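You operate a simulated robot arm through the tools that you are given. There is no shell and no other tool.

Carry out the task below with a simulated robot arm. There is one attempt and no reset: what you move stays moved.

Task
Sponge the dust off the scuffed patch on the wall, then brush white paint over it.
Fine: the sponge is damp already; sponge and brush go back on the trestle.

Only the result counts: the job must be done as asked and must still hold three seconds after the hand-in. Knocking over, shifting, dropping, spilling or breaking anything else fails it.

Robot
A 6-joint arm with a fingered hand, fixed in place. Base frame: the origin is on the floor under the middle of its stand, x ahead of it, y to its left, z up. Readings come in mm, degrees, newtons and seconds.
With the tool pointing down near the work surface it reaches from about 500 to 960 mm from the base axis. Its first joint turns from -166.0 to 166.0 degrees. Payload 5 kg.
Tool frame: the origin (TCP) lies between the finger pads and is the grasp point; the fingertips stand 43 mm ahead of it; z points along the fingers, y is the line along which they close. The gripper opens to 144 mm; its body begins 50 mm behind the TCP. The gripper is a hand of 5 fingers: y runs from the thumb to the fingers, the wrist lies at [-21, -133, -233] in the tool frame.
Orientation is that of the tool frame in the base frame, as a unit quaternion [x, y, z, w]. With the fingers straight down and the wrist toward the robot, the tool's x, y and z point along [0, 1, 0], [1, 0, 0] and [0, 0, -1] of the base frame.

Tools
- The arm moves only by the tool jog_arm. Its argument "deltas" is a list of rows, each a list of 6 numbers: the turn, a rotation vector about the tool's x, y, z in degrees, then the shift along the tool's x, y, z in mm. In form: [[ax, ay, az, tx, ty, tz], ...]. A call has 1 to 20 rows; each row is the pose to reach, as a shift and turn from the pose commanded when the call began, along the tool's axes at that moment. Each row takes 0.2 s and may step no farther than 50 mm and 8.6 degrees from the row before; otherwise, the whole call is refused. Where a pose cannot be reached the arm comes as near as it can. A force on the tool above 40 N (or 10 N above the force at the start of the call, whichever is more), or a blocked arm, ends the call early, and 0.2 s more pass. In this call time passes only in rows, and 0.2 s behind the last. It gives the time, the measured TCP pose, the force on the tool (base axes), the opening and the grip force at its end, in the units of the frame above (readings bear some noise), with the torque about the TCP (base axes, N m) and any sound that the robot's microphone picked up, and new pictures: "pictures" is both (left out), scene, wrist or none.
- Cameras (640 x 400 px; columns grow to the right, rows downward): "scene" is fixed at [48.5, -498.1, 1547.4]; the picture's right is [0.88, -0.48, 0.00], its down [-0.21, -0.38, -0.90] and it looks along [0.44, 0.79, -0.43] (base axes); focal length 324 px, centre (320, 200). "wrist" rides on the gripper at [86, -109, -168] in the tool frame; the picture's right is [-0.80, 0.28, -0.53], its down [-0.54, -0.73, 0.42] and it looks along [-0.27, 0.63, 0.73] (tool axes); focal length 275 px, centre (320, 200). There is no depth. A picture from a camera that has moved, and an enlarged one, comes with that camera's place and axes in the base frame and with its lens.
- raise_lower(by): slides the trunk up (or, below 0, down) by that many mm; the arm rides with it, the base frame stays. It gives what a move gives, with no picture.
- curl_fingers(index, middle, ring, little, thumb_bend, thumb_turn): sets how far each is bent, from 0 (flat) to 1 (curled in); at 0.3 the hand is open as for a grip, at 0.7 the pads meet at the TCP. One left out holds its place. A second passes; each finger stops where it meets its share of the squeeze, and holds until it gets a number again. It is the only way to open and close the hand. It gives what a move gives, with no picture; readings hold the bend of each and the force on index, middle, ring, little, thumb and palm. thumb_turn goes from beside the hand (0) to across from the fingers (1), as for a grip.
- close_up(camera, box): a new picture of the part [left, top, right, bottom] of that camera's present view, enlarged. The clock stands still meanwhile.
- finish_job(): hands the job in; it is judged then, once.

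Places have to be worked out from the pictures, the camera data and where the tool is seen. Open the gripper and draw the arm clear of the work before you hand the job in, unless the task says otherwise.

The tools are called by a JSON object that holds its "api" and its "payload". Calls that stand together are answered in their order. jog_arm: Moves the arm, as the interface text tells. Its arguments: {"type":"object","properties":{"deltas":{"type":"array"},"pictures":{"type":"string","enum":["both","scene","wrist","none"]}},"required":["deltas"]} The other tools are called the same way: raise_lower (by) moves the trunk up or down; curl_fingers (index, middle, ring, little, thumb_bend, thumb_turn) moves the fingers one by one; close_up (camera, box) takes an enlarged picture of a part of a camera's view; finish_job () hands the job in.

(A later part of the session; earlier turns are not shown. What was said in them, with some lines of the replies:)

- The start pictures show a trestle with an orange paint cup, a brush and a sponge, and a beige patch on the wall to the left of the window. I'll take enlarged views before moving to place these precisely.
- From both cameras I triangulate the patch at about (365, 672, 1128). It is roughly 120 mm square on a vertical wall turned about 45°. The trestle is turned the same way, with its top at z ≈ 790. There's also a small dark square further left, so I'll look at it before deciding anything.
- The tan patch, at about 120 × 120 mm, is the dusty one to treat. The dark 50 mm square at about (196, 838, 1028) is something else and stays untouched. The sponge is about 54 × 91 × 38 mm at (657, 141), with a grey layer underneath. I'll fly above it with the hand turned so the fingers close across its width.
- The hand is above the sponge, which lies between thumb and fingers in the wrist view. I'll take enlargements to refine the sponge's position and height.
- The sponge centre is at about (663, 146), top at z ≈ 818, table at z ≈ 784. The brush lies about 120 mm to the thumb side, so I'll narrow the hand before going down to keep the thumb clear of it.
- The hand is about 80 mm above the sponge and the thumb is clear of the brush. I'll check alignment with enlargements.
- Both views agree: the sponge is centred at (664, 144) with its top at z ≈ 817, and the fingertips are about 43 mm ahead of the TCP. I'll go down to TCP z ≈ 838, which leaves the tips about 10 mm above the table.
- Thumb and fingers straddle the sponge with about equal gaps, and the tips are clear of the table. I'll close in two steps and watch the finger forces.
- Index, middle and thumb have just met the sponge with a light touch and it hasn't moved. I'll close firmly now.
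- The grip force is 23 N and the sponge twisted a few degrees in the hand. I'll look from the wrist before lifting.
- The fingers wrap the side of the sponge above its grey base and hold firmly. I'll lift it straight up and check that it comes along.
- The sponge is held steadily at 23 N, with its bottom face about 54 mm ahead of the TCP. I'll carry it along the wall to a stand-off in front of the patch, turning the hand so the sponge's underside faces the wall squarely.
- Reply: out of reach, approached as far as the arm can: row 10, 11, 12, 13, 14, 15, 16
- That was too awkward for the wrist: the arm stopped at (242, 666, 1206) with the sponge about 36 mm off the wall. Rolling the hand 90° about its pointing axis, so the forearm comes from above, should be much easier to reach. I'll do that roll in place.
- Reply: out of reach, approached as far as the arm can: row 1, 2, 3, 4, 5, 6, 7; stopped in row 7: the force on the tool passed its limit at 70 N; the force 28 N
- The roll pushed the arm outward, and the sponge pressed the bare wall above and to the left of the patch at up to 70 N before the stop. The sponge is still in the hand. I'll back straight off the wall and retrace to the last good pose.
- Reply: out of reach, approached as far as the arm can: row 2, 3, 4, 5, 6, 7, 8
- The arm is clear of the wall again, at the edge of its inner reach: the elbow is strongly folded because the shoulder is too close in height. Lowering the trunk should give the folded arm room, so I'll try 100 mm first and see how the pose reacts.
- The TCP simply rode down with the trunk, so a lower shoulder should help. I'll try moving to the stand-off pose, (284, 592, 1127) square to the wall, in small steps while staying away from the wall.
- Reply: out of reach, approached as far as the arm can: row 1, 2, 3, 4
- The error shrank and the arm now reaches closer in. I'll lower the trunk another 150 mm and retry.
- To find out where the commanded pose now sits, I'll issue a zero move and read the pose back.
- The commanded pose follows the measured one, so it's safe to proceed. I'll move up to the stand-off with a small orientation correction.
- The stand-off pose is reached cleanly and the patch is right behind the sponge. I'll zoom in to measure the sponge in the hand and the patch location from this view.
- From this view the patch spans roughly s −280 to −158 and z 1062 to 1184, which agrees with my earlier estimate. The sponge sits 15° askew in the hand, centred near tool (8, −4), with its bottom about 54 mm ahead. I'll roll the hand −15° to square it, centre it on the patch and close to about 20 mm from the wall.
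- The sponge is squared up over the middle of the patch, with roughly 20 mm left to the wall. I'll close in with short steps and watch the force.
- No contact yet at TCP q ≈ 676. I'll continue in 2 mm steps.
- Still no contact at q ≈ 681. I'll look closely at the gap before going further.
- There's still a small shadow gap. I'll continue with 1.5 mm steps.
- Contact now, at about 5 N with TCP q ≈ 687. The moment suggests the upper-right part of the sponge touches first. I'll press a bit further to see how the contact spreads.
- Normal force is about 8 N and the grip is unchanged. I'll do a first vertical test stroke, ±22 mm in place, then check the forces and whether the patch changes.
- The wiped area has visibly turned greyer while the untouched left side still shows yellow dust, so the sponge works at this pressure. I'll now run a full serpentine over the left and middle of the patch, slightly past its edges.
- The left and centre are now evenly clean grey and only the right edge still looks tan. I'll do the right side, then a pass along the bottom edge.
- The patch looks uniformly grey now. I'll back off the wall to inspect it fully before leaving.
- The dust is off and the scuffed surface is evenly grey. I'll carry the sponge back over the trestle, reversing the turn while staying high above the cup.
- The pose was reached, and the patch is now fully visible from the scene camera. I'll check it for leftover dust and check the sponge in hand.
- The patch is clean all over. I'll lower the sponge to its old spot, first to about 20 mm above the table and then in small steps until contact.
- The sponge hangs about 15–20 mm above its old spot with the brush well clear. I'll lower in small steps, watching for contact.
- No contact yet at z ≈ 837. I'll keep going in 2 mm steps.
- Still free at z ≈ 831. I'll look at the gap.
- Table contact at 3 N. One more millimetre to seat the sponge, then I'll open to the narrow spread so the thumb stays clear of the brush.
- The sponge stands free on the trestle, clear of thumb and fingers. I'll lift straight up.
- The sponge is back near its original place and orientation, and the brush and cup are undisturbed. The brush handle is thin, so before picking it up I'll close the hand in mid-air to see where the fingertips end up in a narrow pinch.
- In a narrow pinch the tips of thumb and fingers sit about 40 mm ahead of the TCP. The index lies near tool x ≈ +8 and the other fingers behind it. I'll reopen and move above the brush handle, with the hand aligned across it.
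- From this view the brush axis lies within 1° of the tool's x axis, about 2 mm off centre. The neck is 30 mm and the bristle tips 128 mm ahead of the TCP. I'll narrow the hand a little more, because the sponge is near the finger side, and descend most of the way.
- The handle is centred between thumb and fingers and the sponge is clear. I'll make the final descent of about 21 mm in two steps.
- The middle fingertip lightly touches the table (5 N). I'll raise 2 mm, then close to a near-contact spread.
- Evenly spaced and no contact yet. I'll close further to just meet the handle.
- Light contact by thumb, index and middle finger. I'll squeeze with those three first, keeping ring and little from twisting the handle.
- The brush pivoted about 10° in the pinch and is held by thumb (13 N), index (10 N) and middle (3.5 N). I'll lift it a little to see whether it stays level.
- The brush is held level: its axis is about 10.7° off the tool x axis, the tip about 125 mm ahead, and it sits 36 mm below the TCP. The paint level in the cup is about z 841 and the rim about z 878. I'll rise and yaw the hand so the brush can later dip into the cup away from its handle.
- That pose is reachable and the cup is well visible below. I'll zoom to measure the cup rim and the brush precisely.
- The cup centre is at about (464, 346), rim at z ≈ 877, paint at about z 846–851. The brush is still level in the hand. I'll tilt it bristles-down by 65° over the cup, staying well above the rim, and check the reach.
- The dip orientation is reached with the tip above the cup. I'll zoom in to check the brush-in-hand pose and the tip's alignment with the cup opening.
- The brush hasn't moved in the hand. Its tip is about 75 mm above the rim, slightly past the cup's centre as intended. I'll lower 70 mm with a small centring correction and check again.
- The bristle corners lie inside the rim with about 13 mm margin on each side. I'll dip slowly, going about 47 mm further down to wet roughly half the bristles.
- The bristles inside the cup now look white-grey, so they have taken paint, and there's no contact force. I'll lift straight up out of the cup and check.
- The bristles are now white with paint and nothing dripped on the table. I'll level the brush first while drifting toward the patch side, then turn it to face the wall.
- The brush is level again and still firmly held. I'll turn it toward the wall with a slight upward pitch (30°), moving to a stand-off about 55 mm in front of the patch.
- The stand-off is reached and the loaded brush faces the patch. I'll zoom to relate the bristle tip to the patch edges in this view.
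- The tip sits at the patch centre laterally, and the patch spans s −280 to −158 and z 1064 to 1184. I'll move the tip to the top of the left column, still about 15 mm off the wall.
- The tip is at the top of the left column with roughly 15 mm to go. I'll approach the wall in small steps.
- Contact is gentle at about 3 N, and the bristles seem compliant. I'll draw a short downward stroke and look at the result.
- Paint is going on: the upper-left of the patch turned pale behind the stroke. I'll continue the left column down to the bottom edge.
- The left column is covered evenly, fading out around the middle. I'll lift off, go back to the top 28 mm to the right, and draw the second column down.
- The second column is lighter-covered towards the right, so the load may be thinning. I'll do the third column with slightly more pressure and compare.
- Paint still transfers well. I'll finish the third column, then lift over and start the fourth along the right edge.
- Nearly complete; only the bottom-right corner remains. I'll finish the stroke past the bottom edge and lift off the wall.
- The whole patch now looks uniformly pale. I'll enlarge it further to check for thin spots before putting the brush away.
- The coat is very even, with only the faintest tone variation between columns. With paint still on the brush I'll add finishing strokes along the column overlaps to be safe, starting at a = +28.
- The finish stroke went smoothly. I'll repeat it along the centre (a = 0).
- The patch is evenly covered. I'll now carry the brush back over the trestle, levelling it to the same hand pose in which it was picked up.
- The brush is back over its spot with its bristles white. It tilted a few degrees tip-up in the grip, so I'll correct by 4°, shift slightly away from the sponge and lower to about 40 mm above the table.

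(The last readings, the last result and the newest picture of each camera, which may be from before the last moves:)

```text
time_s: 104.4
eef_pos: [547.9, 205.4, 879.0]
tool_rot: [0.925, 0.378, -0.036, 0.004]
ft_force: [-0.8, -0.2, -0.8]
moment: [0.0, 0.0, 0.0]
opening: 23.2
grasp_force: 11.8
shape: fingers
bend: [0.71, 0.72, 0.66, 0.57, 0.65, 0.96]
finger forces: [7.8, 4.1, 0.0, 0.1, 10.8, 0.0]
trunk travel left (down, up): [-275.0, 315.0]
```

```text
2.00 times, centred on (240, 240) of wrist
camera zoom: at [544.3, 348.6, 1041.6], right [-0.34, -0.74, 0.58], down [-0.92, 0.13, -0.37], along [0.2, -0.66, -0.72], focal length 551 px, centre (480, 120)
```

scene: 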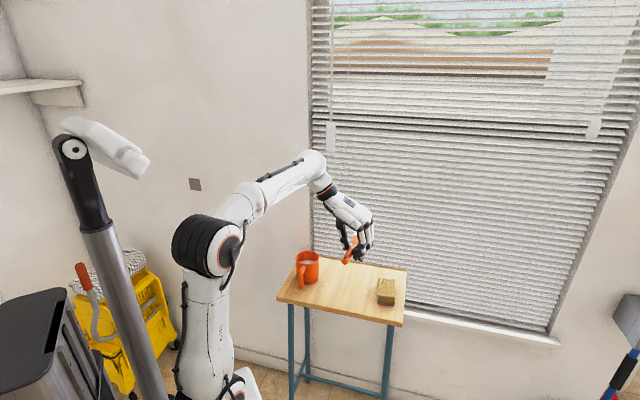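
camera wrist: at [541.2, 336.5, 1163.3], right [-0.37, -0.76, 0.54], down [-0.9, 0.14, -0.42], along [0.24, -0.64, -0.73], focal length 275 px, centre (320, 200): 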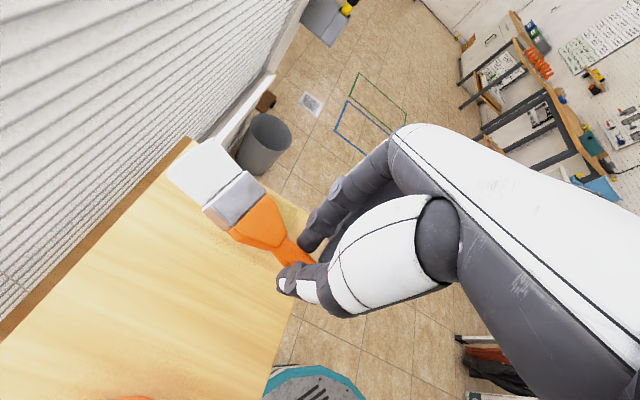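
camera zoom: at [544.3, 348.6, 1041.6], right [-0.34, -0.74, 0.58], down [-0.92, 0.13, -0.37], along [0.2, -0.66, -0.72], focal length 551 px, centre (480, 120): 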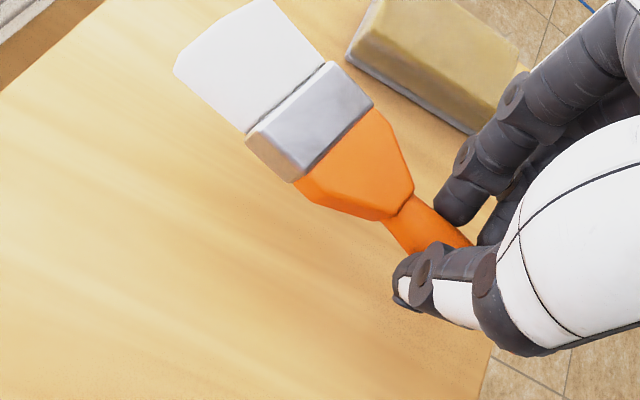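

The brush looks level now and clear of the sponge and cup. I'll lower to about 10 mm above the table, then in small steps.

{"api": "jog_arm", "payload": {"deltas": [[0, 0, 0, 0, 0, 12], [0, 0, 0, 0, 0, 24], [0, 0, 0, 0, 0, 34]], "pictures": "none"}}

{"api": "jog_arm", "payload": {"deltas": [[0, 0, 0, 0, 0, 3]], "pictures": "none"}}

{"api": "jog_arm", "payload": {"deltas": [[0, 0, 0, 0, 0, 2]], "pictures": "none"}}

{"api": "close_up", "payload": {"camera": "wrist", "box": [120, 140, 360, 340]}}

{"api": "close_up", "payload": {"camera": "scene", "box": [320, 240, 390, 310]}}

```text
time_s: 105.2
eef_pos: [545.5, 201.6, 846.3]
tool_rot: [0.925, 0.377, -0.036, 0.005]
ft_force: [-0.4, 1.0, -0.6]
moment: [-0.03, 0.01, -0.03]
opening: 22.8
grasp_force: 11.2
shape: fingers
bend: [0.71, 0.72, 0.66, 0.57, 0.65, 0.96]
finger forces: [7.8, 4.1, 0.0, 0.0, 10.8, 0.0]
trunk travel left (down, up): [-275.0, 315.0]
```

```text
time_s: 105.6
eef_pos: [546.6, 202.9, 843.0]
tool_rot: [0.925, 0.378, -0.035, 0.005]
ft_force: [0.5, -0.2, -0.6]
moment: [0.0, 0.07, 0.0]
opening: 22.8
grasp_force: 11.1
shape: fingers
bend: [0.71, 0.72, 0.66, 0.57, 0.65, 0.96]
finger forces: [7.8, 4.0, 0.1, 0.0, 10.8, 0.0]
trunk travel left (down, up): [-275.0, 315.0]
```

```text
time_s: 106.0
eef_pos: [546.0, 203.0, 840.5]
tool_rot: [0.925, 0.377, -0.035, 0.004]
ft_force: [0.0, -0.6, 0.5]
moment: [0.0, 0.0, -0.03]
opening: 23.2
grasp_force: 11.2
shape: fingers
bend: [0.71, 0.72, 0.66, 0.57, 0.65, 0.96]
finger forces: [7.8, 4.1, 0.1, 0.0, 10.8, 0.0]
trunk travel left (down, up): [-275.0, 315.0]
```

```text
2.00 times, centred on (240, 240) of wrist
camera zoom: at [542.4, 346.3, 1003.4], right [-0.34, -0.74, 0.58], down [-0.92, 0.13, -0.37], along [0.2, -0.66, -0.72], focal length 551 px, centre (480, 120)
```

zoom: 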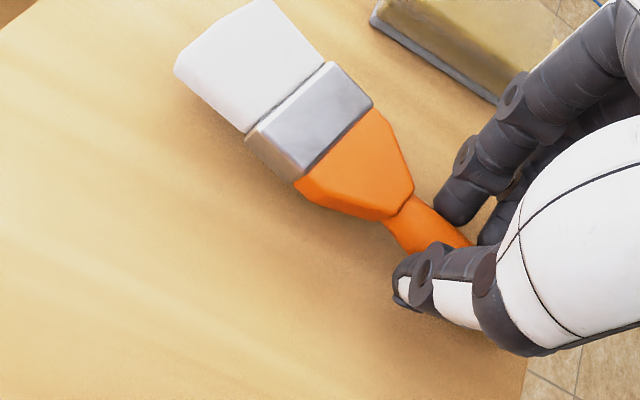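

```text
5.71 times, centred on (355, 275) of scene
camera zoom: at [48.5, -498.1, 1547.4], right [0.88, -0.48, 0.0], down [-0.21, -0.38, -0.9], along [0.44, 0.79, -0.43], focal length 1854 px, centre (120, -229)
```

zoom: 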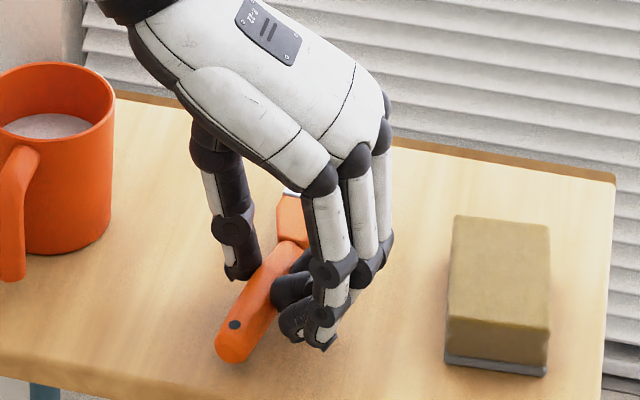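

Close to the table and still no contact at z ≈ 840. I'll continue with 2 mm steps until the brush meets the table.

{"api": "jog_arm", "payload": {"deltas": [[0, 0, 0, 0, 0, 2]], "pictures": "none"}}

{"api": "jog_arm", "payload": {"deltas": [[0, 0, 0, 0, 0, 2]], "pictures": "none"}}

{"api": "jog_arm", "payload": {"deltas": [[0, 0, 0, 0, 0, 2]], "pictures": "none"}}

```text
time_s: 106.4
eef_pos: [544.8, 203.7, 839.5]
tool_rot: [0.925, 0.377, -0.036, 0.005]
ft_force: [0.1, 0.1, 0.0]
moment: [0.0, 0.05, -0.02]
opening: 23.1
grasp_force: 11.5
shape: fingers
bend: [0.71, 0.72, 0.66, 0.57, 0.65, 0.96]
finger forces: [7.9, 4.0, 0.0, 0.2, 10.8, 0.0]
trunk travel left (down, up): [-275.0, 315.0]
```

```text
time_s: 106.8
eef_pos: [546.5, 202.1, 835.2]
tool_rot: [0.926, 0.377, -0.036, 0.005]
ft_force: [1.0, -0.2, 0.0]
moment: [-0.02, 0.01, 0.01]
opening: 23.0
grasp_force: 11.2
shape: fingers
bend: [0.71, 0.72, 0.66, 0.57, 0.65, 0.96]
finger forces: [7.8, 4.1, 0.1, 0.1, 10.8, 0.1]
trunk travel left (down, up): [-275.0, 315.0]
```

```text
time_s: 107.2
eef_pos: [545.7, 202.6, 833.5]
tool_rot: [0.926, 0.376, -0.036, 0.006]
ft_force: [0.1, 0.4, 0.2]
moment: [-0.03, 0.04, 0.0]
opening: 23.0
grasp_force: 11.4
shape: fingers
bend: [0.71, 0.72, 0.66, 0.57, 0.65, 0.96]
finger forces: [7.8, 4.1, 0.0, 0.0, 10.8, 0.0]
trunk travel left (down, up): [-275.0, 315.0]
```

Still free at z ≈ 834; it was picked up at 830. Two more small steps.

{"api": "jog_arm", "payload": {"deltas": [[0, 0, 0, 0, 0, 1.5]], "pictures": "none"}}

{"api": "jog_arm", "payload": {"deltas": [[0, 0, 0, 0, 0, 1.5]], "pictures": "none"}}

{"api": "close_up", "payload": {"camera": "wrist", "box": [140, 150, 320, 290]}}

{"api": "close_up", "payload": {"camera": "scene", "box": [330, 255, 380, 305]}}

```text
time_s: 107.6
eef_pos: [546.3, 202.8, 833.3]
tool_rot: [0.926, 0.376, -0.035, 0.005]
ft_force: [-0.1, -0.1, 2.1]
moment: [-0.07, 0.07, -0.01]
opening: 23.0
grasp_force: 12.9
shape: fingers
bend: [0.71, 0.72, 0.66, 0.57, 0.65, 0.96]
finger forces: [7.4, 6.1, 0.0, 0.0, 11.5, 0.1]
trunk travel left (down, up): [-275.0, 315.0]
```

```text
time_s: 108.0
eef_pos: [545.5, 201.4, 833.1]
tool_rot: [0.926, 0.376, -0.034, 0.005]
ft_force: [0.5, -0.2, 5.7]
moment: [0.0, 0.07, 0.03]
opening: 22.8
grasp_force: 14.3
shape: fingers
bend: [0.71, 0.72, 0.66, 0.57, 0.65, 0.96]
finger forces: [7.7, 7.4, 0.1, 0.0, 13.4, 0.1]
trunk travel left (down, up): [-275.0, 315.0]
```

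```text
2.86 times, centred on (230, 220) of wrist
camera zoom: at [541.7, 345.9, 994.3], right [-0.34, -0.74, 0.58], down [-0.92, 0.13, -0.37], along [0.2, -0.66, -0.72], focal length 786 px, centre (577, 143)
```

zoom: 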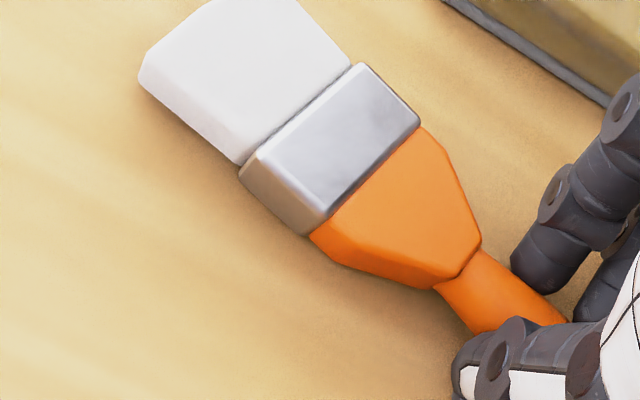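

```text
8.00 times, centred on (355, 280) of scene
camera zoom: at [48.5, -498.1, 1547.4], right [0.88, -0.48, 0.0], down [-0.21, -0.38, -0.9], along [0.44, 0.79, -0.43], focal length 2596 px, centre (40, -440)
```

zoom: 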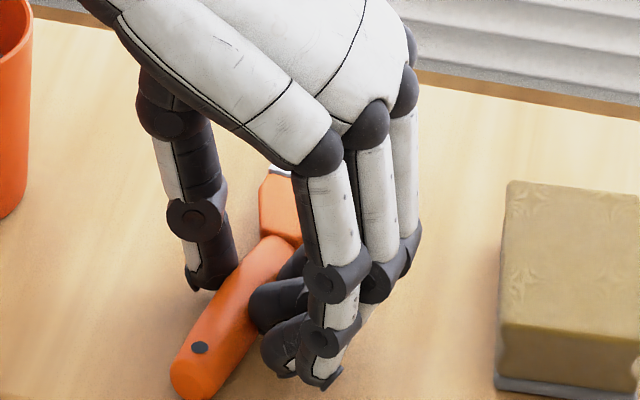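

The brush rests on the table with 5–6 N. I'll open the fingers gently.

{"api": "curl_fingers", "payload": {"index": 0.58, "middle": 0.58, "ring": 0.58, "little": 0.54, "thumb_bend": 0.57}}

{"api": "close_up", "payload": {"camera": "wrist", "box": [140, 150, 320, 290]}}

{"api": "close_up", "payload": {"camera": "scene", "box": [330, 255, 380, 305]}}

```text
time_s: 109.0
eef_pos: [545.0, 202.1, 830.3]
tool_rot: [0.926, 0.377, -0.036, 0.005]
ft_force: [-0.5, 0.4, 0.1]
moment: [0.0, 0.0, 0.0]
opening: 54.6
grasp_force: 0.1
shape: fingers
bend: [0.57, 0.57, 0.57, 0.54, 0.56, 0.97]
finger forces: [0.0, 0.1, 0.1, 0.1, 0.1, 0.0]
trunk travel left (down, up): [-275.0, 315.0]
```

```text
2.86 times, centred on (230, 220) of wrist
camera zoom: at [541.8, 346.0, 993.5], right [-0.34, -0.74, 0.58], down [-0.92, 0.13, -0.37], along [0.2, -0.66, -0.72], focal length 786 px, centre (577, 143)
```

zoom: 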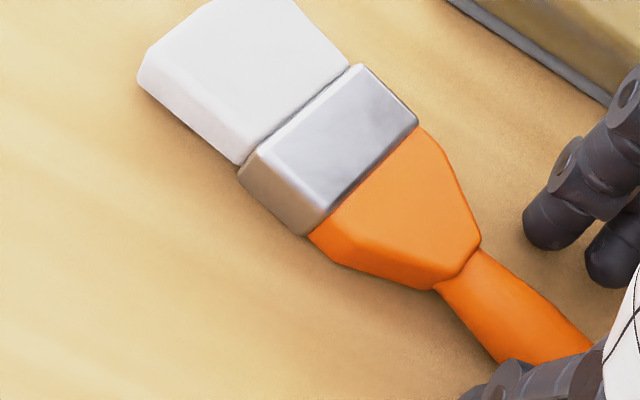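

```text
8.00 times, centred on (355, 280) of scene
camera zoom: at [48.5, -498.1, 1547.4], right [0.88, -0.48, 0.0], down [-0.21, -0.38, -0.9], along [0.44, 0.79, -0.43], focal length 2596 px, centre (40, -440)
```

zoom: 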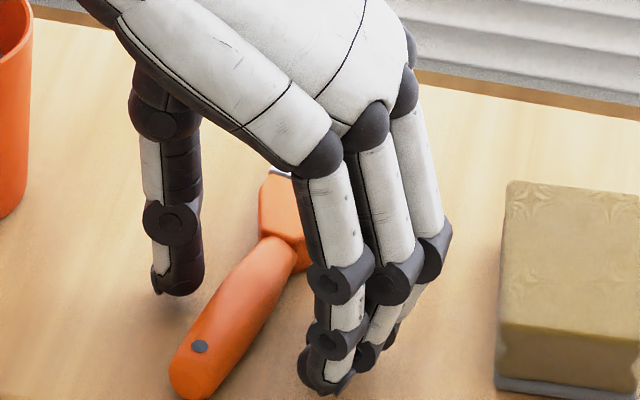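

The brush lies flat and free. I'll open slightly more and lift straight up well clear of the table.

{"api": "curl_fingers", "payload": {"index": 0.53, "middle": 0.53, "ring": 0.53, "little": 0.52, "thumb_bend": 0.52}}

{"api": "jog_arm", "payload": {"deltas": [[0, 0, 0, 0, 0, -8], [0, 0, 0, 0, 0, -22], [0, 0, 0, 0, 0, -45], [0, 0, 0, 0, 0, -75], [0, 0, 0, 0, 0, -115], [0, 0, 0, 0, 0, -160], [0, 0, 0, 0, 0, -205]], "pictures": "both"}}

{"api": "close_up", "payload": {"camera": "scene", "box": [265, 235, 425, 335]}}

{"api": "close_up", "payload": {"camera": "scene", "box": [210, 135, 280, 195]}}

```text
time_s: 110.0
eef_pos: [545.7, 202.6, 830.6]
tool_rot: [0.925, 0.378, -0.035, 0.005]
ft_force: [-0.6, 0.1, -0.3]
moment: [0.02, -0.04, 0.02]
opening: 68.9
grasp_force: 0.0
shape: fingers
bend: [0.53, 0.53, 0.53, 0.52, 0.52, 0.97]
finger forces: [0.0, 0.0, 0.0, 0.0, 0.1, 0.0]
trunk travel left (down, up): [-275.0, 315.0]
```

```text
time_s: 111.6
eef_pos: [560.7, 212.0, 1035.4]
tool_rot: [0.926, 0.377, -0.036, 0.005]
ft_force: [0.3, 0.0, -0.4]
moment: [-0.01, 0.05, 0.02]
opening: 68.8
grasp_force: 0.1
shape: fingers
bend: [0.53, 0.53, 0.53, 0.52, 0.52, 0.97]
finger forces: [0.0, 0.0, 0.0, 0.1, 0.0, 0.1]
trunk travel left (down, up): [-275.0, 315.0]
camera wrist: at [556.7, 354.6, 1197.3], right [-0.34, -0.74, 0.58], down [-0.92, 0.13, -0.37], along [0.2, -0.66, -0.72], focal length 275 px, centre (320, 200)
```

scene: 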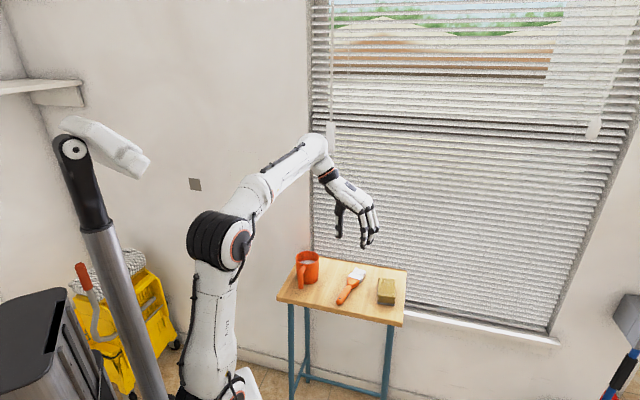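
wrist: 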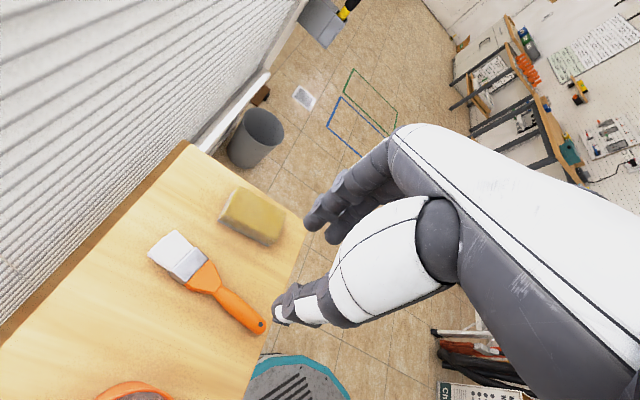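

```text
4.00 times, centred on (345, 285) of scene
camera zoom: at [48.5, -498.1, 1547.4], right [0.88, -0.48, 0.0], down [-0.21, -0.38, -0.9], along [0.44, 0.79, -0.43], focal length 1298 px, centre (220, -140)
```

zoom: 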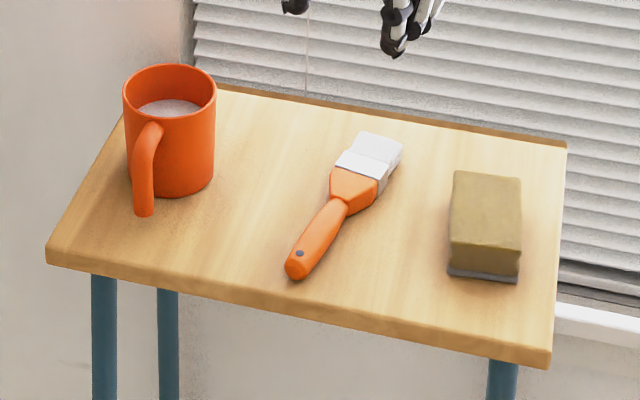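

```text
6.67 times, centred on (245, 165) of scene
camera zoom: at [48.5, -498.1, 1547.4], right [0.88, -0.48, 0.0], down [-0.21, -0.38, -0.9], along [0.44, 0.79, -0.43], focal length 2163 px, centre (820, 433)
```

zoom: 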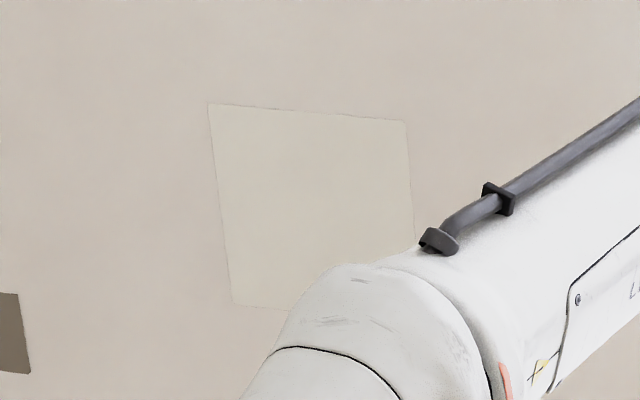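

Both tools rest on the trestle, the cup is untouched, and the patch is evenly painted. I'll open the hand fully and draw the arm up and away from the work.

{"api": "curl_fingers", "payload": {"index": 0.3, "middle": 0.3, "ring": 0.3, "little": 0.3, "thumb_bend": 0.3}}

{"api": "jog_arm", "payload": {"deltas": [[0, 0, 0, 0, 0, -35], [0, 0, 0, -14, 9, -70], [0, 0, 0, -42, 26, -100], [0, 0, 0, -75, 46, -125], [0, 0, 0, -108, 67, -140], [0, 0, 0, -140, 87, -145]], "pictures": "both"}}

{"api": "close_up", "payload": {"camera": "scene", "box": [210, 135, 280, 195]}}

{"api": "close_up", "payload": {"camera": "scene", "box": [265, 235, 425, 335]}}

```text
time_s: 112.6
eef_pos: [561.0, 210.6, 1035.7]
tool_rot: [0.925, 0.377, -0.036, 0.005]
ft_force: [0.8, 0.2, 0.1]
moment: [-0.01, 0.02, 0.02]
opening: 149.1
grasp_force: 0.0
shape: fingers
bend: [0.3, 0.3, 0.3, 0.3, 0.3, 0.97]
finger forces: [0.0, 0.0, 0.0, 0.0, 0.0, 0.0]
trunk travel left (down, up): [-275.0, 315.0]
```

```text
time_s: 114.0
eef_pos: [530.7, 53.9, 1188.9]
tool_rot: [0.925, 0.377, -0.036, 0.005]
ft_force: [0.3, 0.8, -0.5]
moment: [-0.05, -0.02, -0.03]
opening: 149.2
grasp_force: 0.1
shape: fingers
bend: [0.3, 0.3, 0.3, 0.3, 0.3, 0.98]
finger forces: [0.0, 0.0, 0.1, 0.0, 0.1, 0.0]
trunk travel left (down, up): [-275.0, 315.0]
camera wrist: at [526.0, 197.0, 1350.2], right [-0.34, -0.74, 0.58], down [-0.92, 0.13, -0.37], along [0.2, -0.66, -0.72], focal length 275 px, centre (320, 200)
```

scene: 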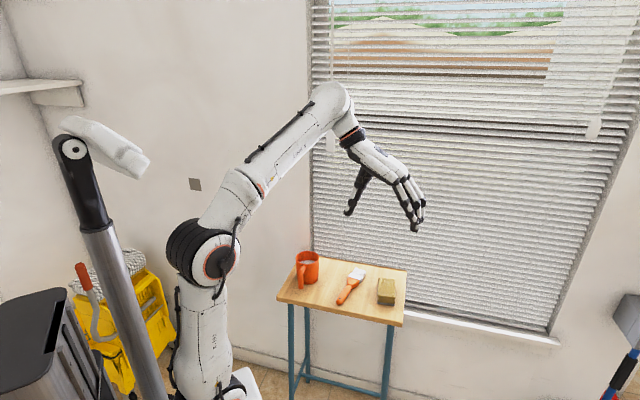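
wrist: 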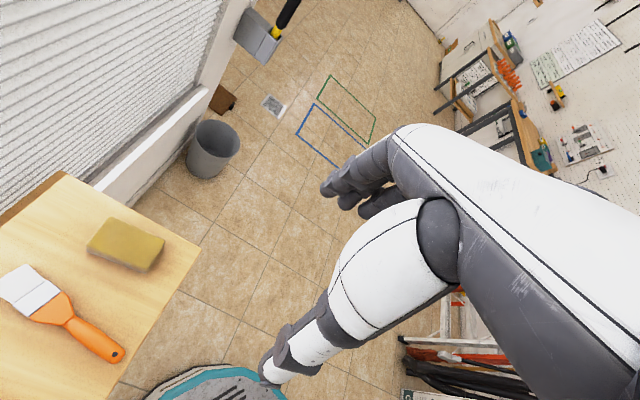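

```text
6.67 times, centred on (245, 165) of scene
camera zoom: at [48.5, -498.1, 1547.4], right [0.88, -0.48, 0.0], down [-0.21, -0.38, -0.9], along [0.44, 0.79, -0.43], focal length 2163 px, centre (820, 433)
```

zoom: 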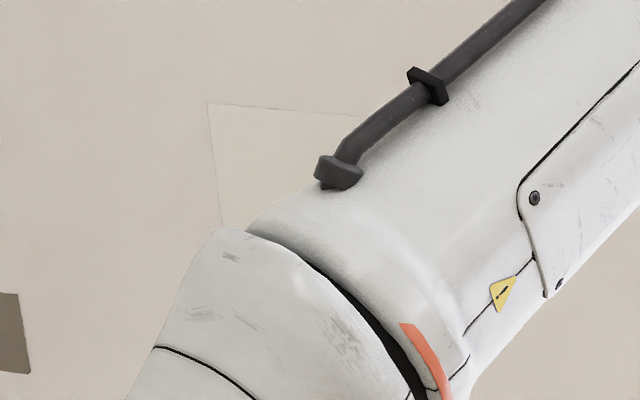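

```text
4.00 times, centred on (345, 285) of scene
camera zoom: at [48.5, -498.1, 1547.4], right [0.88, -0.48, 0.0], down [-0.21, -0.38, -0.9], along [0.44, 0.79, -0.43], focal length 1298 px, centre (220, -140)
```

zoom: 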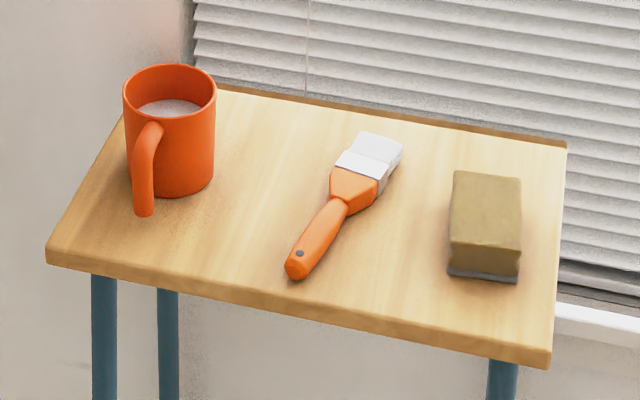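

The patch is clean and evenly painted. Sponge and brush lie on the trestle, the cup is upright with its paint, the hand is open and the arm is clear of the work. I'm handing the job in.

{"api": "finish_job", "payload": {}}

```text
The job is handed in.
```

I sponged the scuffed patch clean, then painted it white; in the last clear view the coat looked even all over. I've handed the job in, but no verdict has come back yet.

- **Patch:** the dust came off over the whole area. I brushed on four columns of paint, then three finishing strokes over the overlaps, all from one dip of the brush.
- **Trestle:** the sponge is back very near its original spot. The brush lies flat on the trestle, turned slightly from where it started. The cup of paint hasn't moved or spilled.
- **Unplanned contact:** early on, while I was finding a workable arm pose, the sponge was pressed against bare wall above and to the left of the patch. It reached about 70 N before the arm stopped. I saw no mark there afterwards.
- **Left alone:** there is a small dark square on the wall, left of the patch. I took it to be something else and did not touch it.

The hand is open and the arm is drawn clear of the wall and the trestle.
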